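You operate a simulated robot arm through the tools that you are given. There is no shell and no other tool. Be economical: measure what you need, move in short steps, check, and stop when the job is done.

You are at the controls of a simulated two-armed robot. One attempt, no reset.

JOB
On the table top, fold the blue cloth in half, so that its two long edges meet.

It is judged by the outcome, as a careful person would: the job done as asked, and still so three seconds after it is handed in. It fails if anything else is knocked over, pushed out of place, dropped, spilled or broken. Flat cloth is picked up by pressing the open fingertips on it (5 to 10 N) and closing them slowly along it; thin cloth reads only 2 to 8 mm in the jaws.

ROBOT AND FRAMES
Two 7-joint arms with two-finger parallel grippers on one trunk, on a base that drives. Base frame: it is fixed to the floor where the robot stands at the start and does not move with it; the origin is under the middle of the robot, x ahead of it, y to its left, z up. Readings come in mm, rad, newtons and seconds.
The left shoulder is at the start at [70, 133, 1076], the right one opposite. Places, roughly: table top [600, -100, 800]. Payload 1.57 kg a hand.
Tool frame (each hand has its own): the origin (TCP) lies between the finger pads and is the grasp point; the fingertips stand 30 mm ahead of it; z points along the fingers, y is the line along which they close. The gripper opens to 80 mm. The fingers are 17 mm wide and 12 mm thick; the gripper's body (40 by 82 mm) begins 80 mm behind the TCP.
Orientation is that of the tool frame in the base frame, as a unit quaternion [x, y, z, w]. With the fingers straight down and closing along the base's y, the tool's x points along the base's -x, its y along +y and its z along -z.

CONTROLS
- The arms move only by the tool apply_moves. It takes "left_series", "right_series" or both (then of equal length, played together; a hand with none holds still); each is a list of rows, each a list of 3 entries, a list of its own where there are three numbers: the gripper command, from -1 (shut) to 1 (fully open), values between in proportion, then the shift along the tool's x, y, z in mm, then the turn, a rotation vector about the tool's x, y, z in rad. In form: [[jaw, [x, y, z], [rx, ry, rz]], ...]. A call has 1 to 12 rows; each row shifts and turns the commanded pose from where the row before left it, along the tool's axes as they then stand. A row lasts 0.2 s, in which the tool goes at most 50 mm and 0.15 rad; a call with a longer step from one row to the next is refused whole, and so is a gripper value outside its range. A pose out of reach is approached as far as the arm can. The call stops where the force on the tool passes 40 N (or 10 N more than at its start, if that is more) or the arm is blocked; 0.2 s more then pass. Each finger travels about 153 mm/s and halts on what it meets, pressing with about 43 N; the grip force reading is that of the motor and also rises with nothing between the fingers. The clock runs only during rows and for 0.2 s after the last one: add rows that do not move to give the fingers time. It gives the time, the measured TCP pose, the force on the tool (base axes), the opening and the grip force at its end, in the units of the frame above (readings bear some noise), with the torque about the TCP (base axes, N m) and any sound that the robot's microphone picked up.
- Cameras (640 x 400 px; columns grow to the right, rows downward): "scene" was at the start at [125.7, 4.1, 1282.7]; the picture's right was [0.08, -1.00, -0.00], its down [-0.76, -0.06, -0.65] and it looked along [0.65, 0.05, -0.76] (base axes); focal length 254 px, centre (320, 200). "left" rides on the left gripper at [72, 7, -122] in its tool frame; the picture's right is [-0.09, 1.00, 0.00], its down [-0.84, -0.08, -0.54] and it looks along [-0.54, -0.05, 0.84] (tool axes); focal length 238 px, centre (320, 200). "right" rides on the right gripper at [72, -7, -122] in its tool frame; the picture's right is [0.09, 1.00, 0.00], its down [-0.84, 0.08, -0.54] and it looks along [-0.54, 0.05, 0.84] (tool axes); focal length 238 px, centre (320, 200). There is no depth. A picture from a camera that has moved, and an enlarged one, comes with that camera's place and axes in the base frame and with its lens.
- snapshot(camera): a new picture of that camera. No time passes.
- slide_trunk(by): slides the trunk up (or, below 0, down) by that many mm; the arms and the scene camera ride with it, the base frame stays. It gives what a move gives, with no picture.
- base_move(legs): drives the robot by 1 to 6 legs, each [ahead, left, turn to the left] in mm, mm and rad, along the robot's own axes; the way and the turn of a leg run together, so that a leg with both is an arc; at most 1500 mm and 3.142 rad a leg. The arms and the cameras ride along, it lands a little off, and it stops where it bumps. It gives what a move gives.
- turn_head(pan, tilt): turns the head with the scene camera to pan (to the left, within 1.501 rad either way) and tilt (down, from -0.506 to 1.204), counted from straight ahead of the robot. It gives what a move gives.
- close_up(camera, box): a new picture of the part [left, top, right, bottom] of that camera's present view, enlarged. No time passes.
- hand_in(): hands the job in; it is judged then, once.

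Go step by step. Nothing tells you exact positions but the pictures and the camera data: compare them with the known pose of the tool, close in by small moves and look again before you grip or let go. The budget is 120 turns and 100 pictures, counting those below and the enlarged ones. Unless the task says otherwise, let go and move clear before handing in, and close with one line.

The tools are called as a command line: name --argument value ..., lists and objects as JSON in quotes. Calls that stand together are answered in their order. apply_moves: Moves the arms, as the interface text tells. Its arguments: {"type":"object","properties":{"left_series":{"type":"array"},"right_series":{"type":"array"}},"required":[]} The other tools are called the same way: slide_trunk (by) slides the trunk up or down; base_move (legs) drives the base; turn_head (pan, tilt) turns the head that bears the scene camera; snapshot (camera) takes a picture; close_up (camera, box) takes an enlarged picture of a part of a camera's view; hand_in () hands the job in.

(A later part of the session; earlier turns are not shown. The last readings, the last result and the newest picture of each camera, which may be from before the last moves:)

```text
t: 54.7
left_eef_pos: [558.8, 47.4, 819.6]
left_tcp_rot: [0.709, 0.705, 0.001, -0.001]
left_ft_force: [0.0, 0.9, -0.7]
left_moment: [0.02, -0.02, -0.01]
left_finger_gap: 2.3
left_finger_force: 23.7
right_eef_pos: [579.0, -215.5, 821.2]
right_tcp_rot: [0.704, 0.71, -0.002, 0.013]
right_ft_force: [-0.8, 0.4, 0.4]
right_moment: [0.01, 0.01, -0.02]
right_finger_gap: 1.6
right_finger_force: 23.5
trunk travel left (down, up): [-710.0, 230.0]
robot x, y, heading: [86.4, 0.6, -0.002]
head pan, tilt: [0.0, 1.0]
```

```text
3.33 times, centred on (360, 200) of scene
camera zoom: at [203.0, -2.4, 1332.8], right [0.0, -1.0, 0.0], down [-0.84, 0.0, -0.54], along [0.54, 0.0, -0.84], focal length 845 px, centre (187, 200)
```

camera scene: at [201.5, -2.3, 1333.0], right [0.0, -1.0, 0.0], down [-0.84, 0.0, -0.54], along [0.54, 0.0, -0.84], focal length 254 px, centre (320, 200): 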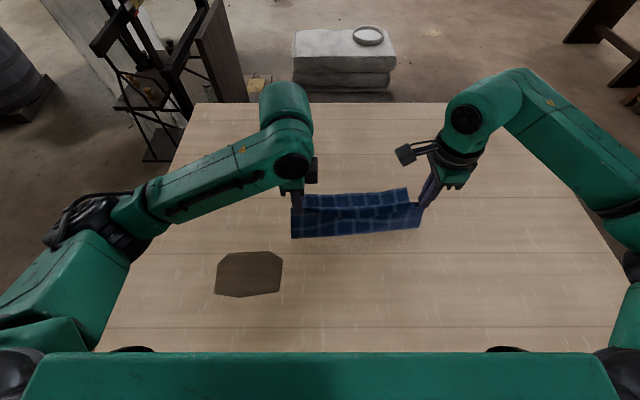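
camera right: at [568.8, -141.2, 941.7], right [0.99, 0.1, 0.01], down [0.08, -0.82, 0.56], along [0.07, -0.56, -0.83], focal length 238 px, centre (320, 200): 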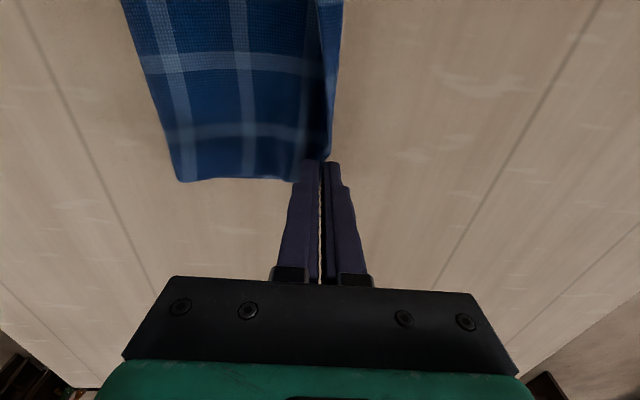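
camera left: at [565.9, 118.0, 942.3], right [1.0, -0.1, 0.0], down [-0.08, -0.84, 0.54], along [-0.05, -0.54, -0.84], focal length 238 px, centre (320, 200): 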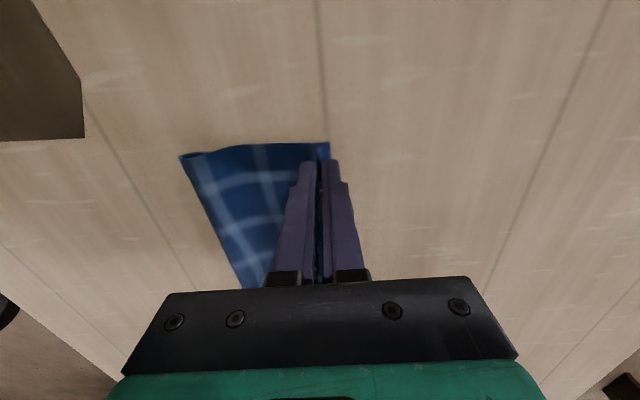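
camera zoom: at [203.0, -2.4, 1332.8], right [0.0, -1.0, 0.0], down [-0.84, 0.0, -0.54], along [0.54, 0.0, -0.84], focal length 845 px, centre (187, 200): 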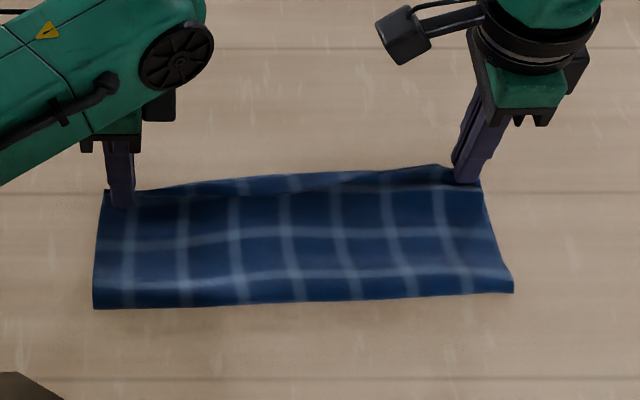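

The fold is further out now and the held edge is just over the lower one. I'll set it down, open, and use the near finger to tip the small lip forward while leaving.

apply_moves --left_series '[[-1, [0, 1, 3], [0, 0, 0]], [-1, [0, 1, 3], [0, 0, 0]], [-1, [0, 0, 0], [0, 0, 0]], [-0.92, [0, 1.6, 0], [0, 0, 0]], [-0.84, [0, 1.6, 0], [0, 0, 0]], [-0.76, [0, 1.6, 0], [0, 0, 0]], [-0.7, [0, 1.2, -1], [0, 0, 0]], [-0.7, [0, 2, -3], [0, 0, 0]], [-0.7, [0, 6, 0], [0, 0, 0]], [-0.7, [0, 7, 0], [0, 0, 0]], [-0.7, [0, 7, -1], [0, 0, 0]], [-0.7, [0, 5, -20], [0, 0, 0]]]' --right_series '[[-1, [0, 0, 4], [0, 0, 0]], [-1, [0, 0, 3.5], [0, 0, 0]], [-1, [0, 0, 0], [0, 0, 0]], [-0.92, [0, 1.6, 0], [0, 0, 0]], [-0.84, [0, 1.6, 0], [0, 0, 0]], [-0.76, [0, 1.6, 0], [0, 0, 0]], [-0.7, [0, 1.2, -1], [0, 0, 0]], [-0.7, [0, 2, -3], [0, 0, 0]], [-0.7, [0, 6, 0], [0, 0, 0]], [-0.7, [0, 7, 0], [0, 0, 0]], [-0.7, [0, 7, -1], [0, 0, 0]], [-0.7, [0, 5, -20], [0, 0, 0]]]'

apply_moves --left_series '[[-0.7, [0, 0, -40], [0, 0, 0]], [-0.7, [0, 0, -30], [0, 0, 0]]]' --right_series '[[-0.7, [0, 0, -40], [0, 0, 0]], [-0.7, [0, 0, -30], [0, 0, 0]]]'

close_up --camera "left" --box '[190, 80, 380, 210]'

close_up --camera "right" --box '[190, 40, 380, 170]'

close_up --camera "scene" --box '[280, 160, 430, 240]'

```text
t: 57.3
left_eef_pos: [593.8, 47.3, 837.9]
left_tcp_rot: [0.709, 0.705, 0.002, -0.001]
left_ft_force: [0.3, -0.2, -0.5]
left_moment: [-0.03, -0.01, 0.03]
left_finger_gap: 12.0
left_finger_force: 0.0
right_eef_pos: [610.6, -213.5, 839.7]
right_tcp_rot: [0.704, 0.71, -0.003, 0.012]
right_ft_force: [0.4, -1.3, 1.0]
right_moment: [-0.02, 0.01, 0.02]
right_finger_gap: 12.1
right_finger_force: 0.0
trunk travel left (down, up): [-710.0, 230.0]
robot x, y, heading: [85.1, 1.9, -0.001]
head pan, tilt: [0.0, 1.0]
```

```text
t: 57.9
left_eef_pos: [594.5, 47.8, 907.2]
left_tcp_rot: [0.709, 0.705, 0.0, -0.001]
left_ft_force: [-0.3, 0.7, 0.1]
left_moment: [0.0, 0.02, -0.01]
left_finger_gap: 12.1
left_finger_force: 0.1
right_eef_pos: [610.2, -212.3, 911.3]
right_tcp_rot: [0.704, 0.71, -0.002, 0.013]
right_ft_force: [0.0, 0.6, 0.7]
right_moment: [-0.02, -0.01, 0.03]
right_finger_gap: 11.9
right_finger_force: 0.0
trunk travel left (down, up): [-710.0, 230.0]
robot x, y, heading: [82.0, 2.0, 0.002]
head pan, tilt: [0.0, 1.0]
```

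```text
3.08 times, centred on (285, 145) of left
camera zoom: at [601.0, 118.6, 1030.9], right [1.0, -0.1, 0.0], down [-0.08, -0.84, 0.54], along [-0.05, -0.54, -0.84], focal length 733 px, centre (428, 369)
```

zoom: 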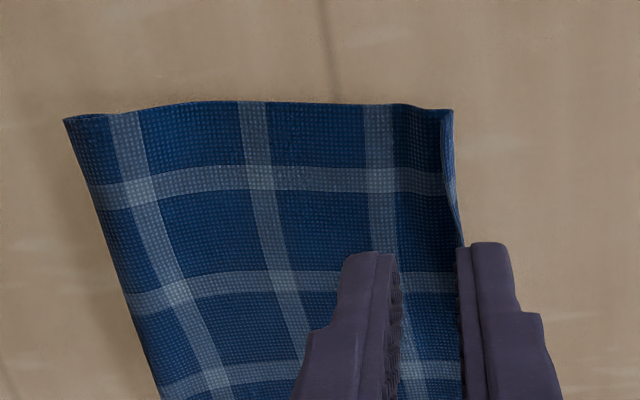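

```text
3.08 times, centred on (285, 105) of right
camera zoom: at [599.0, -139.1, 1030.9], right [0.99, 0.1, 0.01], down [0.08, -0.82, 0.56], along [0.07, -0.56, -0.83], focal length 733 px, centre (428, 492)
```

zoom: 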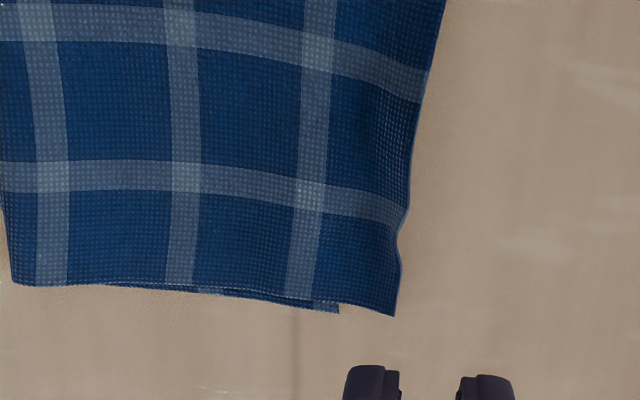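

```text
4.27 times, centred on (355, 200) of scene
camera zoom: at [202.3, -2.3, 1332.8], right [0.0, -1.0, 0.0], down [-0.84, 0.0, -0.54], along [0.54, 0.0, -0.84], focal length 1082 px, centre (171, 200)
```

zoom: 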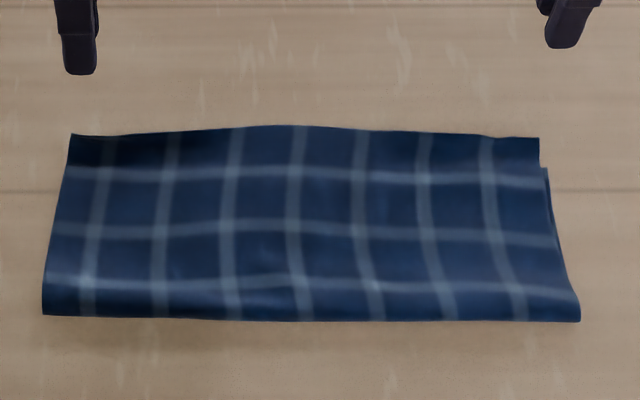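

The lip flopped forward cleanly, but the top layer now overshoots by ~20 mm because the sweep dragged it. I'll re-pinch with a smaller bite on its edge, peel it back and re-lay it with a shorter release sweep.

apply_moves --left_series '[[-0.65, [0, 4.5, 25], [0, 0, 0]], [-0.65, [0, 0, 25], [0, 0, 0]], [-0.65, [0, 0, 25], [0, 0, 0]], [-0.65, [0, 0, 11], [0, 0, 0]], [-0.65, [0, 0, 0], [0, 0, 0]]]' --right_series '[[-0.65, [-2, -12, 25], [0, 0, 0]], [-0.65, [0, 0, 25], [0, 0, 0]], [-0.65, [0, 0, 25], [0, 0, 0]], [-0.65, [0, 0, 15], [0, 0, 0]], [-0.65, [0, 0, 0], [0, 0, 0]]]'

close_up --camera "left" --box '[250, 100, 400, 200]'

close_up --camera "right" --box '[250, 100, 400, 200]'

```text
t: 59.1
left_eef_pos: [599.1, 47.7, 820.7]
left_tcp_rot: [0.709, 0.705, 0.0, 0.0]
left_ft_force: [0.1, 0.1, -0.6]
left_moment: [-0.02, 0.0, -0.01]
left_finger_gap: 14.1
left_finger_force: 0.1
right_eef_pos: [600.0, -216.9, 818.8]
right_tcp_rot: [0.703, 0.711, -0.002, 0.013]
right_ft_force: [-0.3, -0.7, -0.3]
right_moment: [-0.02, 0.0, 0.01]
right_finger_gap: 14.3
right_finger_force: 0.1
trunk travel left (down, up): [-710.0, 230.0]
robot x, y, heading: [84.3, 0.7, 0.001]
head pan, tilt: [0.0, 1.0]
```

```text
4.00 times, centred on (325, 150) of left
camera zoom: at [605.7, 117.9, 944.7], right [1.0, -0.1, 0.0], down [-0.08, -0.84, 0.54], along [-0.05, -0.54, -0.84], focal length 953 px, centre (300, 400)
```

zoom: 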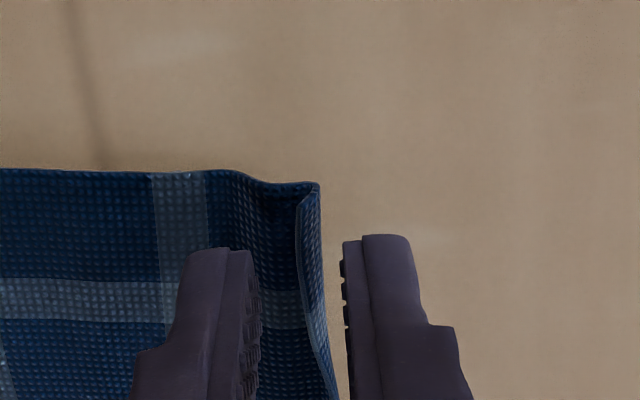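

```text
4.00 times, centred on (325, 150) of right
camera zoom: at [589.8, -143.1, 939.0], right [0.99, 0.1, 0.01], down [0.08, -0.82, 0.56], along [0.07, -0.56, -0.83], focal length 953 px, centre (300, 400)
```

zoom: 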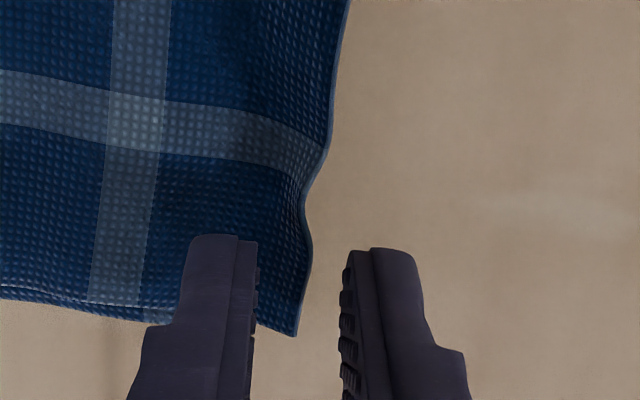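

apply_moves --left_series '[[-0.65, [0, -1, 4], [0, 0, 0]], [-0.65, [0, 0, 3], [0, 0, 0]], [-0.65, [0, 0, 1.5], [0, 0, 0]], [-0.65, [0, 0, 0], [0, 0, 0]]]' --right_series '[[-0.65, [1, -3.5, 4], [0, 0, 0]], [-0.65, [0, 0, 3], [0, 0, 0]], [-0.65, [0, 0, 0.7], [0, 0, 0]], [-0.65, [0, 0, 0], [0, 0, 0]]]'

```text
t: 60.1
left_eef_pos: [596.2, 47.9, 813.7]
left_tcp_rot: [0.709, 0.705, 0.0, -0.001]
left_ft_force: [-0.3, -0.3, -0.3]
left_moment: [0.01, 0.01, 0.02]
left_finger_gap: 13.5
left_finger_force: 0.0
right_eef_pos: [594.9, -215.9, 812.1]
right_tcp_rot: [0.704, 0.71, -0.001, 0.015]
right_ft_force: [1.7, -2.6, 9.7]
right_moment: [-0.11, 0.16, 0.05]
right_finger_gap: 12.7
right_finger_force: 0.0
trunk travel left (down, up): [-710.0, 230.0]
robot x, y, heading: [82.0, -1.0, -0.001]
head pan, tilt: [0.0, 1.0]
```

apply_moves --left_series '[[-0.65, [0, 0, 1], [0, 0, 0]], [-0.65, [0, 1, 0.6], [0, 0, 0]], [-0.65, [0, 0, 0], [0, 0, 0]]]' --right_series '[[-0.65, [0, 0, -0.3], [0, 0, 0]], [-0.65, [0, 0, 0], [0, 0, 0]], [-0.65, [0, 0, 0], [0, 0, 0]]]'

```text
t: 60.9
left_eef_pos: [596.2, 47.6, 812.0]
left_tcp_rot: [0.709, 0.706, 0.0, 0.0]
left_ft_force: [0.5, -0.9, 3.9]
left_moment: [-0.02, 0.05, 0.04]
left_finger_gap: 15.1
left_finger_force: 0.4
right_eef_pos: [595.0, -216.1, 812.3]
right_tcp_rot: [0.704, 0.71, -0.001, 0.014]
right_ft_force: [2.2, -2.2, 10.1]
right_moment: [-0.09, 0.15, 0.03]
right_finger_gap: 12.3
right_finger_force: 0.0
trunk travel left (down, up): [-710.0, 230.0]
robot x, y, heading: [82.6, 1.6, 0.0]
head pan, tilt: [0.0, 1.0]
```

apply_moves --left_series '[[-0.7, [0, 1, 0], [0, 0, 0]], [-0.75, [0, 1, 0], [0, 0, 0]], [-0.8, [0, 1, 0], [0, 0, 0]], [-0.85, [0, 1, 0], [0, 0, 0]], [-0.9, [0, 1, 0], [0, 0, 0]], [-0.95, [0, 1, 0], [0, 0, 0]], [-1, [0, 1, 0], [0, 0, 0]], [-1, [0, 0, 0], [0, 0, 0]], [-1, [0, 0, 0], [0, 0, 0]], [-1, [0, -3, -10], [0, 0, 0]], [-1, [0, -3, -12], [0, 0, 0]], [-1, [0, 0, 0], [0, 0, 0]]]' --right_series '[[-0.7, [0, 1, 0], [0, 0, 0]], [-0.75, [0, 1, 0], [0, 0, 0]], [-0.8, [0, 1, 0], [0, 0, 0]], [-0.85, [0, 1, 0], [0, 0, 0]], [-0.9, [0, 1, 0], [0, 0, 0]], [-0.95, [0, 1, 0], [0, 0, 0]], [-1, [0, 1, 0], [0, 0, 0]], [-1, [0, 0, 0], [0, 0, 0]], [-1, [0, 0, 0], [0, 0, 0]], [-1, [0, -3, -10], [0, 0, 0]], [-1, [0, -3, -12], [0, 0, 0]], [-1, [0, 0, 0], [0, 0, 0]]]'

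close_up --camera "left" --box '[220, 80, 420, 205]'

close_up --camera "right" --box '[220, 80, 420, 205]'

```text
t: 63.5
left_eef_pos: [598.0, 46.7, 833.7]
left_tcp_rot: [0.709, 0.705, 0.0, -0.001]
left_ft_force: [-0.2, 0.7, -0.7]
left_moment: [-0.01, -0.01, -0.01]
left_finger_gap: 1.9
left_finger_force: 23.4
right_eef_pos: [597.9, -216.6, 833.8]
right_tcp_rot: [0.704, 0.71, -0.003, 0.013]
right_ft_force: [0.1, -0.7, -0.3]
right_moment: [0.01, 0.02, 0.02]
right_finger_gap: 1.7
right_finger_force: 23.9
trunk travel left (down, up): [-710.0, 230.0]
robot x, y, heading: [79.7, 0.8, 0.001]
head pan, tilt: [0.0, 1.0]
```

```text
3.20 times, centred on (320, 142) of left
camera zoom: at [606.5, 117.7, 956.8], right [1.0, -0.1, 0.0], down [-0.08, -0.84, 0.54], along [-0.05, -0.54, -0.84], focal length 763 px, centre (320, 384)
```

zoom: 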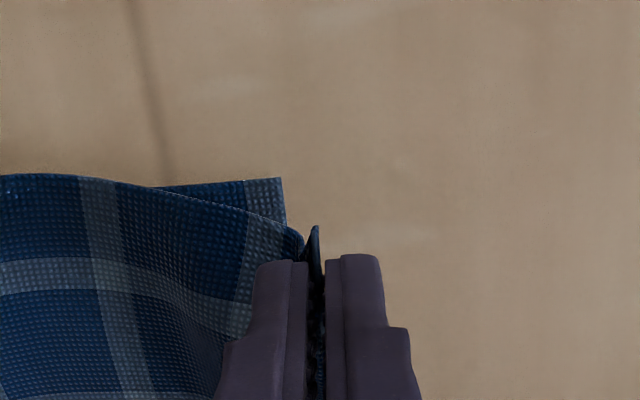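

```text
3.20 times, centred on (320, 142) of right
camera zoom: at [587.1, -142.1, 953.8], right [0.99, 0.1, 0.01], down [0.08, -0.82, 0.56], along [0.07, -0.56, -0.83], focal length 763 px, centre (320, 384)
```

zoom: 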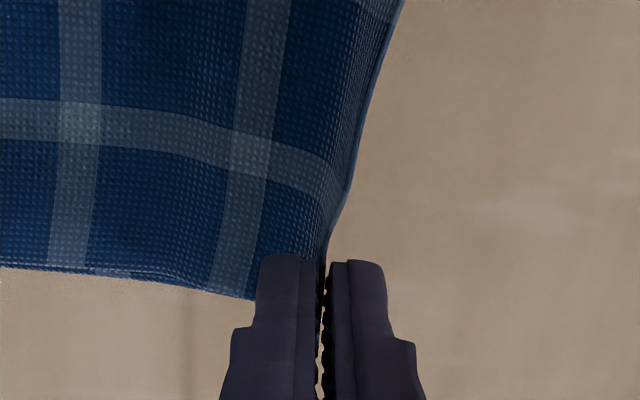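

Held again; the lower far-left corner is at x≈593 and the far-right at about 581. I'll peel back over and dip so the fold settles outward.

apply_moves --left_series '[[-1, [0, -5, -15], [0, 0, 0]], [-1, [0, -8, -15], [0, 0, 0]], [-1, [0, -12, -12], [0, 0, 0]], [-1, [0, -15, -10], [0, 0, 0]], [-1, [0, -16, -3], [0, 0, 0]], [-1, [0, -17, 0], [0, 0, 0]], [-1, [0, -17, 2], [0, 0, 0]], [-1, [0, -17, 10], [0, 0, 0]], [-1, [0, -17, 15], [0, 0, 0]], [-1, [0, 0, 0], [0, 0, 0]], [-1, [0, 0, 0], [0, 0, 0]]]' --right_series '[[-1, [0, -6, -15], [0, 0, 0]], [-1, [0, -9, -15], [0, 0, 0]], [-1, [0, -13, -12], [0, 0, 0]], [-1, [0, -16, -10], [0, 0, 0]], [-1, [0, -18, -3], [0, 0, 0]], [-1, [0, -18, 0], [0, 0, 0]], [-1, [0, -18, 2], [0, 0, 0]], [-1, [0, -19, 10], [0, 0, 0]], [-1, [0, -19, 15], [0, 0, 0]], [-1, [0, 0, 0], [0, 0, 0]], [-1, [0, 0, 0], [0, 0, 0]]]'

snapshot --camera "left"

snapshot --camera "right"

close_up --camera "scene" --box '[270, 140, 450, 260]'

```text
t: 65.9
left_eef_pos: [475.9, 48.9, 861.1]
left_tcp_rot: [0.709, 0.705, 0.0, -0.001]
left_ft_force: [-0.5, -0.3, -0.7]
left_moment: [0.02, 0.02, 0.02]
left_finger_gap: 1.8
left_finger_force: 23.4
right_eef_pos: [459.3, -216.9, 859.1]
right_tcp_rot: [0.704, 0.71, -0.003, 0.012]
right_ft_force: [0.1, 0.0, -0.4]
right_moment: [0.0, -0.01, -0.02]
right_finger_gap: 1.6
right_finger_force: 24.1
trunk travel left (down, up): [-710.0, 230.0]
robot x, y, heading: [85.1, -0.2, -0.001]
head pan, tilt: [0.0, 1.0]
```

```text
29 pictures are left
camera left: at [483.2, 118.8, 984.3], right [1.0, -0.1, 0.0], down [-0.08, -0.84, 0.54], along [-0.05, -0.54, -0.84], focal length 238 px, centre (320, 200)
```

left: 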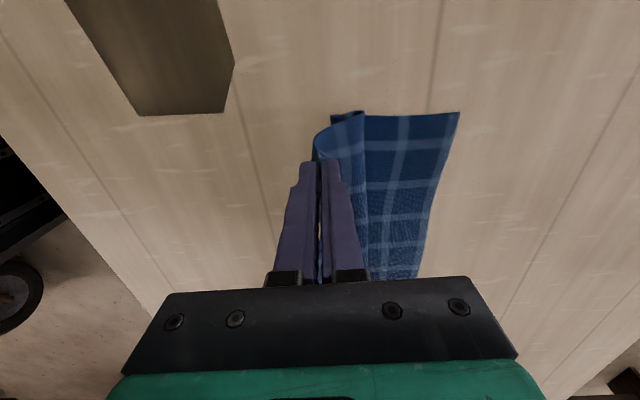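

```text
28 pictures are left
camera right: at [449.3, -142.8, 979.1], right [0.99, 0.1, 0.01], down [0.08, -0.82, 0.56], along [0.07, -0.56, -0.83], focal length 238 px, centre (320, 200)
```

right: 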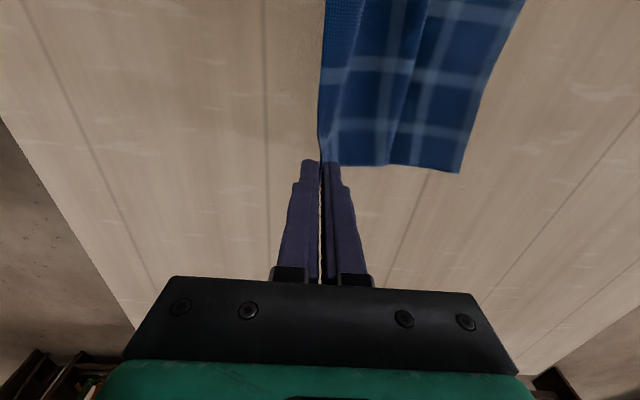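

```text
3.33 times, centred on (360, 200) of scene
camera zoom: at [202.7, -2.5, 1332.8], right [0.0, -1.0, 0.0], down [-0.84, 0.0, -0.54], along [0.54, 0.0, -0.84], focal length 845 px, centre (187, 200)
```

zoom: 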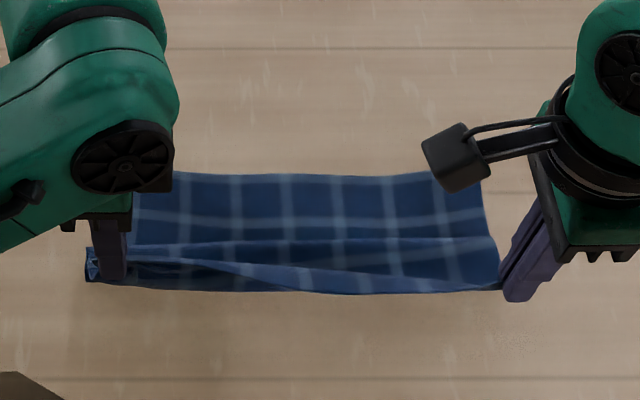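

The lower far edge is now square at x≈594 at both ends. I'll swing the top edge over to end just inside it, keeping slack.

apply_moves --left_series '[[-1, [0, 8, -14], [0, 0, 0]], [-1, [0, 16, -10], [0, 0, 0]], [-1, [0, 20, 0], [0, 0, 0]], [-1, [0, 20, 12], [0, 0, 0]], [-1, [0, 18, 16], [0, 0, 0]], [-1, [0, 14, 18], [0, 0, 0]], [-1, [0, 9, 14], [0, 0, 0]], [-1, [0, 4, 6], [0, 0, 0]], [-1, [0, 0, 0], [0, 0, 0]], [-1, [0, 0, 0], [0, 0, 0]]]' --right_series '[[-1, [0, 14, -14], [0, 0, 0]], [-1, [0, 20, -10], [0, 0, 0]], [-1, [0, 23, 0], [0, 0, 0]], [-1, [0, 23, 12], [0, 0, 0]], [-1, [0, 19, 16], [0, 0, 0]], [-1, [0, 14, 18], [0, 0, 0]], [-1, [0, 9, 13], [0, 0, 0]], [-1, [0, 4, 5], [0, 0, 0]], [-1, [0, 0, 0], [0, 0, 0]], [-1, [0, 0, 0], [0, 0, 0]]]'

snapshot --camera "left"

snapshot --camera "right"

close_up --camera "scene" --box '[270, 140, 450, 260]'

```text
t: 68.1
left_eef_pos: [583.0, 48.2, 818.3]
left_tcp_rot: [0.708, 0.706, 0.001, 0.0]
left_ft_force: [-0.3, 0.5, -0.8]
left_moment: [0.03, -0.01, 0.0]
left_finger_gap: 1.9
left_finger_force: 24.3
right_eef_pos: [585.5, -217.0, 819.6]
right_tcp_rot: [0.704, 0.71, -0.002, 0.013]
right_ft_force: [0.2, 0.9, -0.3]
right_moment: [-0.01, -0.04, -0.02]
right_finger_gap: 1.7
right_finger_force: 23.4
trunk travel left (down, up): [-710.0, 230.0]
robot x, y, heading: [87.1, 1.1, -0.001]
head pan, tilt: [0.0, 1.0]
```

```text
26 pictures are left
camera left: at [590.1, 118.6, 941.5], right [1.0, -0.1, 0.0], down [-0.08, -0.84, 0.54], along [-0.05, -0.54, -0.84], focal length 238 px, centre (320, 200)
```

left: 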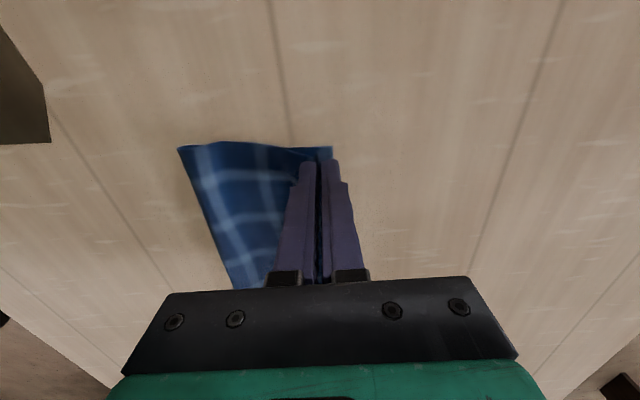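

```text
25 pictures are left
camera right: at [576.5, -143.0, 939.9], right [0.99, 0.1, 0.01], down [0.08, -0.82, 0.56], along [0.07, -0.56, -0.83], focal length 238 px, centre (320, 200)
```

right: 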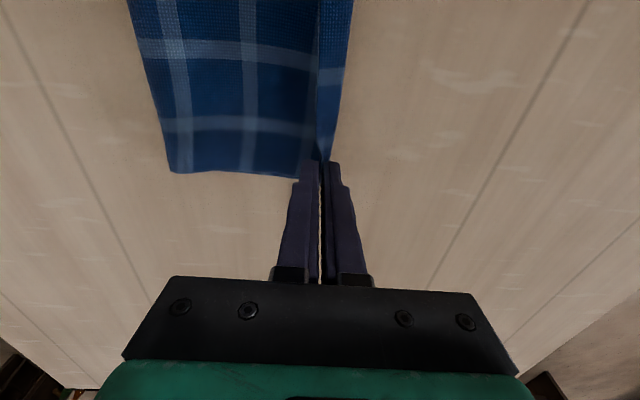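

```text
3.33 times, centred on (360, 200) of scene
camera zoom: at [203.0, -2.4, 1332.8], right [0.0, -1.0, 0.0], down [-0.84, 0.0, -0.54], along [0.54, 0.0, -0.84], focal length 845 px, centre (187, 200)
```

zoom: 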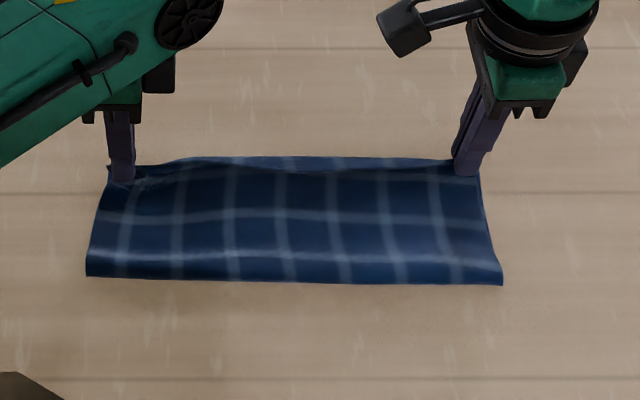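

Well placed. I'll set it down and release with a shorter, higher sweep.

apply_moves --left_series '[[-1, [0, 0, 3], [0, 0, 0]], [-1, [0, 0, 2.5], [0, 0, 0]], [-1, [0, 0, 0], [0, 0, 0]], [-0.92, [0, 1.6, 0], [0, 0, 0]], [-0.84, [0, 1.6, 0], [0, 0, 0]], [-0.76, [0, 1.6, 0], [0, 0, 0]], [-0.7, [0, 1.2, -1], [0, 0, 0]], [-0.7, [0, 1, -4], [0, 0, 0]], [-0.7, [0, 5, 0], [0, 0, 0]], [-0.7, [0, 6, -1], [0, 0, 0]], [-0.7, [0, 5, -3], [0, 0, 0]], [-0.7, [0, 0, -25], [0, 0, 0]]]' --right_series '[[-1, [0, 0, 3.5], [0, 0, 0]], [-1, [0, 0, 3], [0, 0, 0]], [-1, [0, 0, 0], [0, 0, 0]], [-0.92, [0, 1.6, 0], [0, 0, 0]], [-0.84, [0, 1.6, 0], [0, 0, 0]], [-0.76, [0, 1.6, 0], [0, 0, 0]], [-0.7, [0, 1.2, -1], [0, 0, 0]], [-0.7, [0, 1, -4], [0, 0, 0]], [-0.7, [0, 5, 0], [0, 0, 0]], [-0.7, [0, 6, -1], [0, 0, 0]], [-0.7, [0, 5, -3], [0, 0, 0]], [-0.7, [0, 0, -25], [0, 0, 0]]]'

apply_moves --left_series '[[-0.7, [0, 0, -35], [0, 0, 0]], [-0.7, [0, 0, -30], [0, 0, 0]]]' --right_series '[[-0.7, [0, 0, -35], [0, 0, 0]], [-0.7, [0, 0, -30], [0, 0, 0]]]'

close_up --camera "left" --box '[190, 80, 380, 210]'

close_up --camera "right" --box '[190, 40, 380, 170]'

close_up --camera "scene" --box '[280, 160, 430, 240]'

```text
t: 70.7
left_eef_pos: [607.6, 48.0, 846.5]
left_tcp_rot: [0.709, 0.705, -0.001, -0.001]
left_ft_force: [-0.4, 0.3, -0.6]
left_moment: [-0.02, -0.02, -0.02]
left_finger_gap: 11.9
left_finger_force: 0.1
right_eef_pos: [607.0, -215.8, 848.7]
right_tcp_rot: [0.703, 0.711, -0.002, 0.013]
right_ft_force: [-0.5, 0.6, -0.2]
right_moment: [-0.02, -0.01, -0.01]
right_finger_gap: 12.3
right_finger_force: 0.1
trunk travel left (down, up): [-710.0, 230.0]
robot x, y, heading: [84.8, -3.0, -0.0]
head pan, tilt: [0.0, 1.0]
```

```text
t: 71.3
left_eef_pos: [605.2, 45.9, 913.7]
left_tcp_rot: [0.709, 0.705, 0.001, -0.001]
left_ft_force: [1.0, 0.7, -0.2]
left_moment: [0.0, 0.03, 0.02]
left_finger_gap: 12.1
left_finger_force: 0.0
right_eef_pos: [605.8, -214.1, 913.8]
right_tcp_rot: [0.704, 0.71, -0.002, 0.014]
right_ft_force: [0.1, -0.3, -0.5]
right_moment: [-0.01, -0.02, -0.02]
right_finger_gap: 12.0
right_finger_force: 0.0
trunk travel left (down, up): [-710.0, 230.0]
robot x, y, heading: [85.0, 1.6, -0.005]
head pan, tilt: [0.0, 1.0]
```

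```text
3.08 times, centred on (285, 145) of left
camera zoom: at [613.0, 117.8, 1037.9], right [1.0, -0.1, 0.0], down [-0.08, -0.84, 0.54], along [-0.05, -0.54, -0.84], focal length 733 px, centre (428, 369)
```

zoom: 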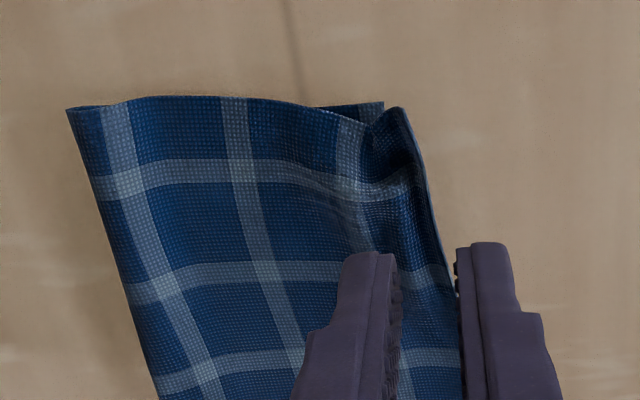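

```text
3.08 times, centred on (285, 105) of right
camera zoom: at [596.1, -140.2, 1033.5], right [0.99, 0.1, 0.01], down [0.08, -0.82, 0.56], along [0.07, -0.56, -0.83], focal length 733 px, centre (428, 492)
```

zoom: 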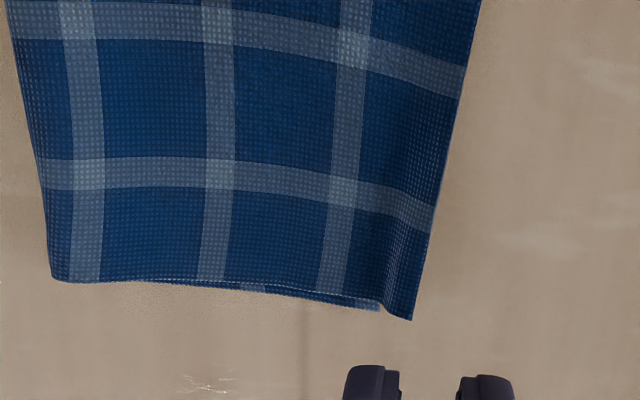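

```text
4.27 times, centred on (355, 200) of scene
camera zoom: at [202.2, -2.3, 1332.8], right [0.0, -1.0, 0.0], down [-0.84, 0.0, -0.54], along [0.54, 0.0, -0.84], focal length 1082 px, centre (171, 200)
```

zoom: 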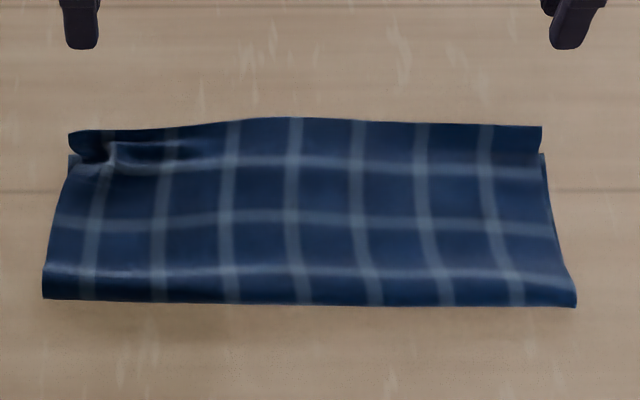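

Much closer: the top layer now overhangs only ~10 mm and the fold is a soft loop. I'll press with closed fingertips just behind the loop and draw it toward the robot, to pull the top layer back and flatten the fold.

apply_moves --left_series '[[-1, [-12, -30, 0], [0, 0, 0]], [-1, [-12, -30, 0], [0, 0, 0]], [-1, [-12, -30, 0], [0, 0, 0]], [-1, [0, 0, 35], [0, 0, 0]], [-1, [0, 0, 35], [0, 0, 0]], [-1, [0, 0, 14], [0, 0, 0]], [-1, [0, 0, 5], [0, 0, 0]], [-1, [0, 0, 4], [0, 0, 0]], [-1, [0, 0, 0], [0, 0, 0]]]' --right_series '[[-1, [10, -30, 0], [0, 0, 0]], [-1, [10, -30, 0], [0, 0, 0]], [-1, [9, -30, 0], [0, 0, 0]], [-1, [0, 0, 35], [0, 0, 0]], [-1, [0, 0, 35], [0, 0, 0]], [-1, [0, 0, 14], [0, 0, 0]], [-1, [0, 0, 5], [0, 0, 0]], [-1, [0, 0, 4], [0, 0, 0]], [-1, [0, 0, 0], [0, 0, 0]]]'

close_up --camera "scene" --box '[280, 160, 430, 240]'

```text
t: 73.3
left_eef_pos: [516.9, 12.3, 820.0]
left_tcp_rot: [0.709, 0.705, 0.001, 0.0]
left_ft_force: [-0.3, 0.2, -0.6]
left_moment: [0.0, 0.0, -0.01]
left_finger_gap: 0.0
left_finger_force: 20.6
right_eef_pos: [517.7, -189.2, 818.4]
right_tcp_rot: [0.703, 0.711, -0.003, 0.013]
right_ft_force: [0.2, -0.1, 0.8]
right_moment: [0.02, 0.02, 0.0]
right_finger_gap: 0.0
right_finger_force: 21.4
trunk travel left (down, up): [-710.0, 230.0]
robot x, y, heading: [84.7, -0.7, -0.001]
head pan, tilt: [0.0, 1.0]
```

```text
4.27 times, centred on (355, 200) of scene
camera zoom: at [202.8, -2.4, 1332.8], right [0.0, -1.0, 0.0], down [-0.84, 0.0, -0.54], along [0.54, 0.0, -0.84], focal length 1082 px, centre (171, 200)
```

zoom: 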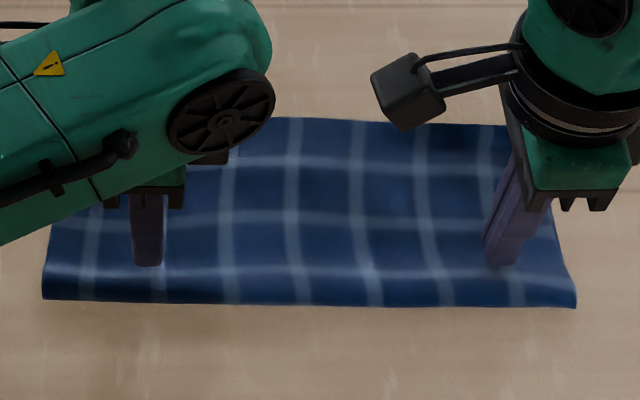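

apply_moves --left_series '[[-1, [0, 0, 2], [0, 0, 0]], [-1, [0, -2, 2], [0, 0, 0]], [-1, [0, -2, 1], [0, 0, 0]], [-1, [0, -2, 0], [0, 0, 0]], [-1, [0, -2, 0], [0, 0, 0]], [-1, [0, -2, 0], [0, 0, 0]], [-1, [0, -2, 0], [0, 0, 0]], [-1, [0, -2, 0], [0, 0, 0]]]' --right_series '[[-1, [0, 0, 2], [0, 0, 0]], [-1, [0, -2, 2], [0, 0, 0]], [-1, [0, -2, 0], [0, 0, 0]], [-1, [0, -2, 0], [0, 0, 0]], [-1, [0, -2, 0], [0, 0, 0]], [-1, [0, -2, 0], [0, 0, 0]], [-1, [0, -2, 0], [0, 0, 0]], [-1, [0, -2, 0], [0, 0, 0]]]'

close_up --camera "scene" --box '[280, 160, 430, 240]'

```text
t: 75.1
left_eef_pos: [503.2, 12.9, 814.3]
left_tcp_rot: [0.709, 0.705, 0.001, 0.0]
left_ft_force: [-0.1, -0.2, 0.1]
left_moment: [0.02, 0.0, 0.01]
left_finger_gap: 0.0
left_finger_force: 21.3
right_eef_pos: [505.7, -189.5, 815.2]
right_tcp_rot: [0.705, 0.709, -0.002, 0.012]
right_ft_force: [0.5, -0.2, -0.4]
right_moment: [0.02, 0.03, 0.01]
right_finger_gap: 0.0
right_finger_force: 20.8
trunk travel left (down, up): [-710.0, 230.0]
robot x, y, heading: [85.9, -3.1, -0.001]
head pan, tilt: [0.0, 1.0]
```

```text
4.27 times, centred on (355, 200) of scene
camera zoom: at [202.7, -2.4, 1332.8], right [0.0, -1.0, 0.0], down [-0.84, 0.0, -0.54], along [0.54, 0.0, -0.84], focal length 1082 px, centre (171, 200)
```

zoom: 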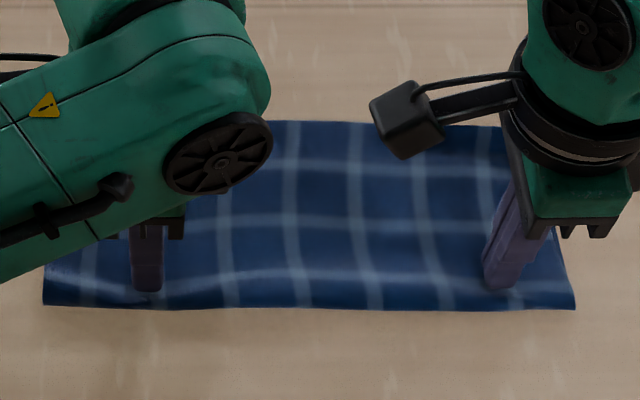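

It works: the fold moved out and the top edge came back a few mm. I'll continue.

apply_moves --left_series '[[-1, [0, -2, 0.7], [0, 0, 0]], [-1, [0, -2, 0.5], [0, 0, 0]], [-1, [0, -2, 0], [0, 0, 0]], [-1, [0, -2, 0], [0, 0, 0]], [-1, [0, -2, 0], [0, 0, 0]], [-1, [0, -2, 0], [0, 0, 0]], [-1, [0, -2, 0], [0, 0, 0]], [-1, [0, 0, 0], [0, 0, 0]]]' --right_series '[[-1, [0, -2, 0.7], [0, 0, 0]], [-1, [0, -2, 0.5], [0, 0, 0]], [-1, [0, -2, 0.5], [0, 0, 0]], [-1, [0, -2, 0], [0, 0, 0]], [-1, [0, -2, 0], [0, 0, 0]], [-1, [0, -2, 0], [0, 0, 0]], [-1, [0, -2, 0], [0, 0, 0]], [-1, [0, 0, 0], [0, 0, 0]]]'

apply_moves --left_series '[[-1, [0, 0, -30], [0, 0, 0]], [-1, [10, 0, -40], [0, 0, 0]], [-1, [40, 0, -25], [0, 0, 0]], [-1, [40, 0, 0], [0, 0, 0]]]' --right_series '[[-1, [0, 0, -30], [0, 0, 0]], [-1, [-10, 0, -40], [0, 0, 0]], [-1, [-40, 0, -25], [0, 0, 0]], [-1, [-40, 0, 0], [0, 0, 0]]]'

close_up --camera "scene" --box '[280, 160, 430, 240]'

```text
t: 76.9
left_eef_pos: [489.4, 10.9, 813.4]
left_tcp_rot: [0.709, 0.706, 0.0, -0.001]
left_ft_force: [-0.2, 0.2, 0.3]
left_moment: [0.0, -0.06, 0.01]
left_finger_gap: 0.1
left_finger_force: 21.3
right_eef_pos: [491.6, -187.7, 812.9]
right_tcp_rot: [0.704, 0.71, -0.002, 0.012]
right_ft_force: [1.2, -0.6, 0.7]
right_moment: [0.03, 0.0, 0.0]
right_finger_gap: 0.0
right_finger_force: 21.7
trunk travel left (down, up): [-710.0, 230.0]
robot x, y, heading: [84.1, 0.7, -0.005]
head pan, tilt: [0.0, 1.0]
```

```text
t: 77.9
left_eef_pos: [488.3, 101.9, 910.1]
left_tcp_rot: [0.71, 0.705, 0.001, 0.0]
left_ft_force: [-0.1, 0.0, -0.2]
left_moment: [-0.01, 0.0, -0.02]
left_finger_gap: 0.0
left_finger_force: 21.1
right_eef_pos: [492.3, -276.4, 911.0]
right_tcp_rot: [0.704, 0.71, -0.001, 0.013]
right_ft_force: [0.3, 0.3, 0.0]
right_moment: [0.0, -0.01, 0.0]
right_finger_gap: 0.1
right_finger_force: 21.2
trunk travel left (down, up): [-710.0, 230.0]
robot x, y, heading: [87.4, 7.3, -0.0]
head pan, tilt: [0.0, 1.0]
```

```text
4.27 times, centred on (355, 200) of scene
camera zoom: at [201.8, -2.4, 1332.9], right [0.0, -1.0, 0.0], down [-0.84, 0.0, -0.54], along [0.54, 0.0, -0.84], focal length 1082 px, centre (171, 200)
```

zoom: 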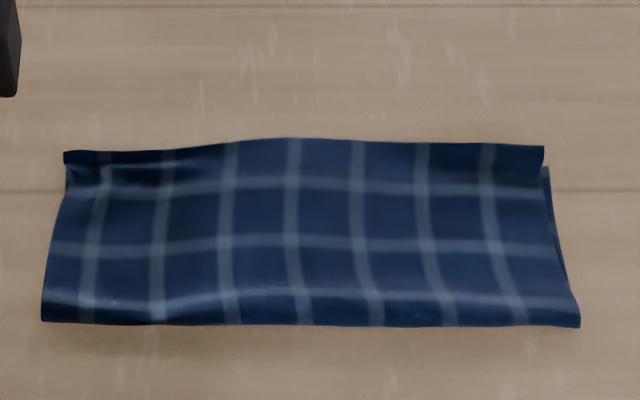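

Overhang is down to ~8–12 mm. One more draw, starting nearer to the loop.

apply_moves --left_series '[[-1, [-40, 2, 20], [0, 0, 0]], [-1, [-40, 2, 20], [0, 0, 0]], [-1, [0, 2, 35], [0, 0, 0]], [-1, [0, 0, 19], [0, 0, 0]], [-1, [0, -2, 2], [0, 0, 0]], [-1, [0, -4, 0], [0, 0, 0]], [-1, [0, -4, 0], [0, 0, 0]], [-1, [0, -4, 0], [0, 0, 0]], [-1, [0, -4, 0], [0, 0, 0]], [-1, [0, -4, 0], [0, 0, 0]], [-1, [0, -4, 0], [0, 0, 0]], [-1, [0, 0, 0], [0, 0, 0]]]' --right_series '[[-1, [40, 2, 20], [0, 0, 0]], [-1, [40, 2, 20], [0, 0, 0]], [-1, [0, 2, 35], [0, 0, 0]], [-1, [0, 0, 20], [0, 0, 0]], [-1, [0, -2, 2], [0, 0, 0]], [-1, [0, -4, 0], [0, 0, 0]], [-1, [0, -4, 0], [0, 0, 0]], [-1, [0, -4, 0], [0, 0, 0]], [-1, [0, -4, 0], [0, 0, 0]], [-1, [0, -4, 0], [0, 0, 0]], [-1, [0, -4, 0], [0, 0, 0]], [-1, [0, 0, 0], [0, 0, 0]]]'

close_up --camera "scene" --box '[280, 160, 430, 240]'

```text
t: 80.5
left_eef_pos: [469.7, 21.8, 811.6]
left_tcp_rot: [0.709, 0.705, 0.0, 0.0]
left_ft_force: [0.5, -0.5, 0.6]
left_moment: [-0.04, 0.0, 0.05]
left_finger_gap: 0.1
left_finger_force: 21.1
right_eef_pos: [471.4, -198.7, 811.0]
right_tcp_rot: [0.704, 0.71, 0.0, 0.013]
right_ft_force: [4.6, -1.4, 16.5]
right_moment: [0.04, -0.02, -0.03]
right_finger_gap: 0.0
right_finger_force: 21.2
trunk travel left (down, up): [-710.0, 230.0]
robot x, y, heading: [81.5, -1.9, -0.006]
head pan, tilt: [0.0, 1.0]
```

```text
4.27 times, centred on (355, 200) of scene
camera zoom: at [201.7, -1.5, 1333.0], right [0.0, -1.0, 0.0], down [-0.84, 0.0, -0.54], along [0.54, 0.0, -0.84], focal length 1082 px, centre (171, 200)
```

zoom: 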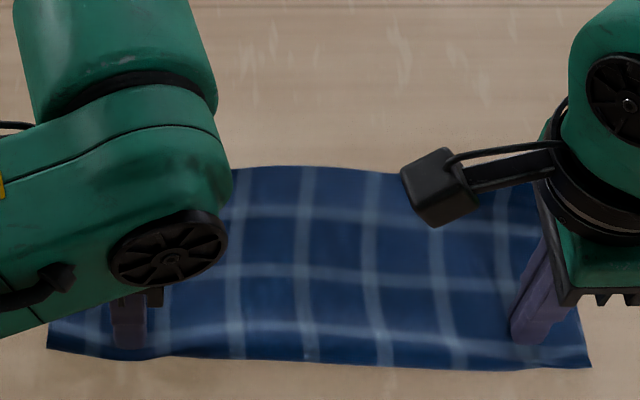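

apply_moves --left_series '[[-1, [0, 0, -30], [0, 0, 0]], [-1, [10, 0, -40], [0, 0, 0]], [-1, [35, 20, -25], [0, 0, 0]], [-1, [10, 40, 0], [0, 0, 0]], [-1, [0, 45, 0], [0, 0, 0]]]' --right_series '[[-1, [0, 0, -30], [0, 0, 0]], [-1, [-10, 0, -40], [0, 0, 0]], [-1, [-10, 30, -25], [0, 0, 0]], [-1, [0, 45, 0], [0, 0, 0]], [-1, [0, 40, 0], [0, 0, 0]]]'

close_up --camera "scene" --box '[280, 170, 430, 250]'

snapshot --camera "right"

snapshot --camera "left"

```text
t: 81.7
left_eef_pos: [578.0, 75.9, 906.9]
left_tcp_rot: [0.709, 0.705, 0.0, -0.002]
left_ft_force: [0.2, 0.1, -0.5]
left_moment: [-0.02, 0.04, 0.05]
left_finger_gap: 0.3
left_finger_force: 21.0
right_eef_pos: [587.0, -217.3, 909.6]
right_tcp_rot: [0.704, 0.71, -0.003, 0.012]
right_ft_force: [1.0, -0.8, 0.0]
right_moment: [0.01, 0.04, -0.02]
right_finger_gap: 0.0
right_finger_force: 21.0
trunk travel left (down, up): [-710.0, 230.0]
robot x, y, heading: [81.2, -2.6, -0.0]
head pan, tilt: [0.0, 1.0]
```

```text
4.27 times, centred on (355, 210) of scene
camera zoom: at [205.6, -3.0, 1332.5], right [0.0, -1.0, 0.0], down [-0.84, 0.0, -0.54], along [0.54, 0.0, -0.84], focal length 1082 px, centre (171, 157)
```

zoom: 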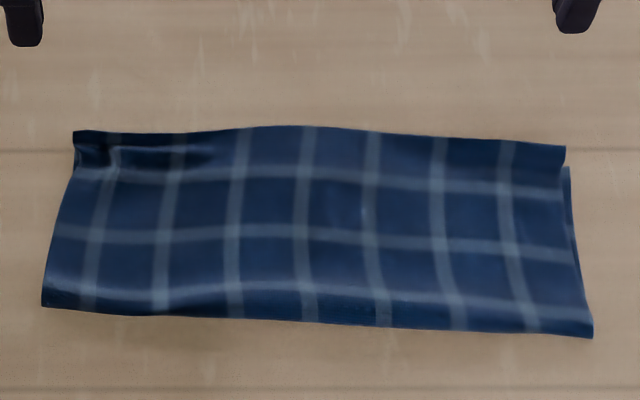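

```text
15 pictures are left
camera right: at [576.2, -142.8, 1028.1], right [0.99, 0.1, 0.01], down [0.08, -0.82, 0.56], along [0.06, -0.56, -0.83], focal length 238 px, centre (320, 200)
```

right: 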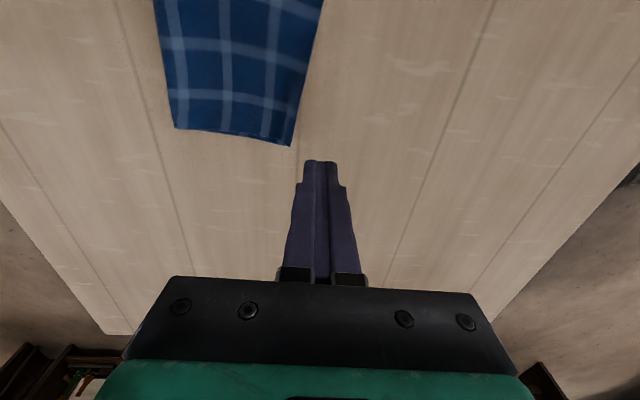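

```text
14 pictures are left
camera left: at [585.7, 146.6, 1031.0], right [1.0, -0.1, 0.0], down [-0.08, -0.84, 0.54], along [-0.06, -0.54, -0.84], focal length 238 px, centre (320, 200)
```

left: 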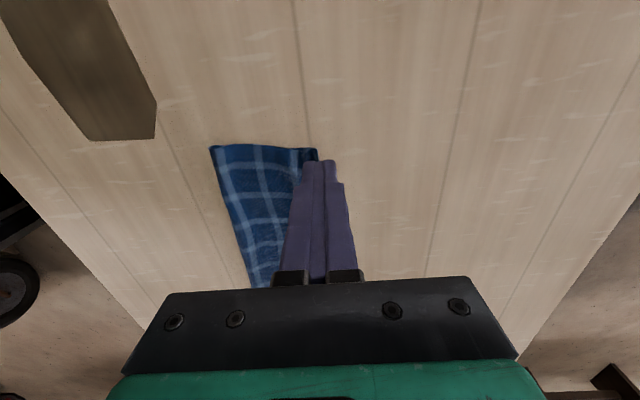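

close_up --camera "right" --box '[230, 80, 330, 160]'

close_up --camera "left" --box '[240, 120, 340, 200]'

```text
5.00 times, centred on (280, 120) of right
camera zoom: at [576.2, -142.8, 1028.1], right [0.99, 0.1, 0.01], down [0.08, -0.82, 0.56], along [0.06, -0.56, -0.83], focal length 1192 px, centre (520, 600)
```

zoom: 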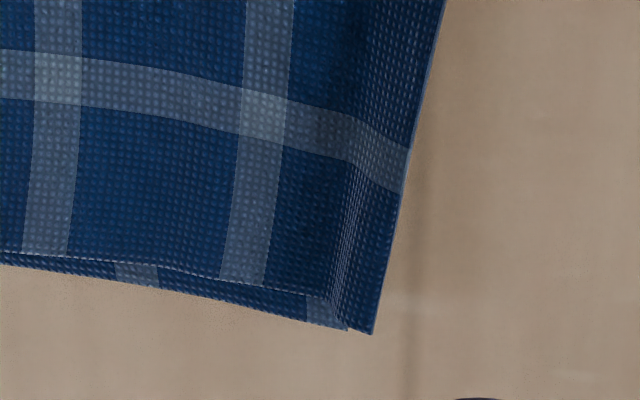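

```text
5.00 times, centred on (290, 160) of left
camera zoom: at [585.7, 146.6, 1031.0], right [1.0, -0.1, 0.0], down [-0.08, -0.84, 0.54], along [-0.06, -0.54, -0.84], focal length 1192 px, centre (470, 400)
```

zoom: 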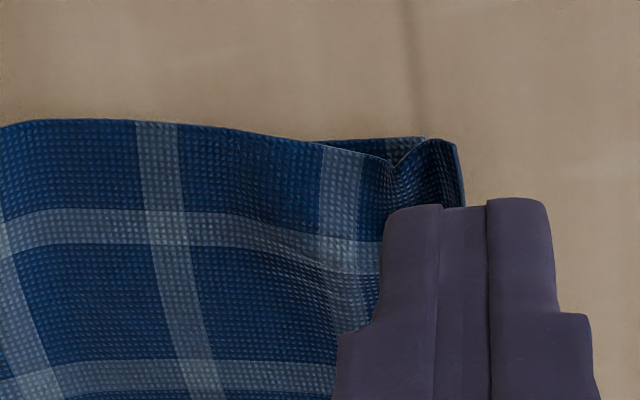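

Both ends are now within ~6 mm. I'll pat down the small tented wrinkle at the left corner, then draw the middle of the fold once, since the top edge still bulges a bit there.

apply_moves --left_series '[[-1, [-29, -15, 0], [0, 0, 0]], [-1, [0, 0, 40], [0, 0, 0]], [-1, [0, 0, 35], [0, 0, 0]], [-1, [0, 0, 8], [0, 0, 0]], [-1, [0, 0, 5], [0, 0, 0]], [-1, [0, 0, 4], [0, 0, 0]], [-1, [0, 0, 1], [0, 0, 0]], [-1, [0, 0, 0], [0, 0, 0]], [-1, [0, 0, -30], [0, 0, 0]], [-1, [0, 0, -40], [0, 0, 0]]]' --right_series '[[-1, [-30, 0, 0], [0, 0, 0]], [-1, [-30, 0, 0], [0, 0, 0]], [-1, [0, 0, 0], [0, 0, 0]], [-1, [0, 0, 0], [0, 0, 0]], [-1, [0, 0, 0], [0, 0, 0]], [-1, [0, 0, 0], [0, 0, 0]], [-1, [0, 0, 0], [0, 0, 0]], [-1, [0, 0, 0], [0, 0, 0]], [-1, [0, 0, 0], [0, 0, 0]], [-1, [0, 0, 0], [0, 0, 0]]]'

close_up --camera "scene" --box '[280, 170, 430, 250]'

```text
t: 83.9
left_eef_pos: [560.3, 47.3, 884.1]
left_tcp_rot: [0.709, 0.705, -0.001, -0.001]
left_ft_force: [0.8, -0.2, 0.2]
left_moment: [0.0, -0.05, 0.02]
left_finger_gap: 0.3
left_finger_force: 21.0
right_eef_pos: [585.9, -277.6, 911.3]
right_tcp_rot: [0.704, 0.71, -0.002, 0.013]
right_ft_force: [0.1, -0.1, -0.3]
right_moment: [-0.03, 0.04, 0.01]
right_finger_gap: 0.0
right_finger_force: 21.5
trunk travel left (down, up): [-710.0, 230.0]
robot x, y, heading: [83.3, 2.1, 0.0]
head pan, tilt: [0.0, 1.0]
```

```text
4.27 times, centred on (355, 210) of scene
camera zoom: at [202.6, -2.8, 1332.8], right [0.0, -1.0, 0.0], down [-0.84, 0.0, -0.54], along [0.54, 0.0, -0.84], focal length 1082 px, centre (171, 157)
```

zoom: 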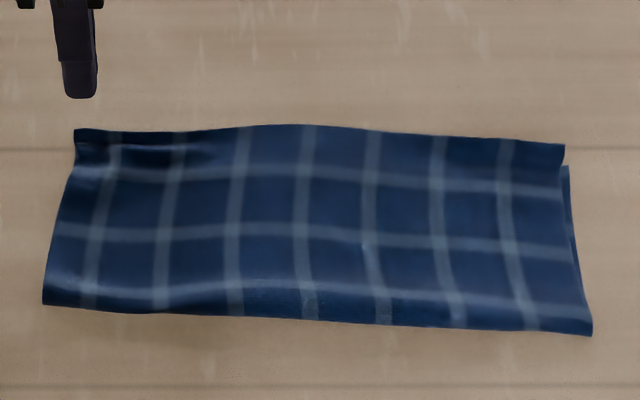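

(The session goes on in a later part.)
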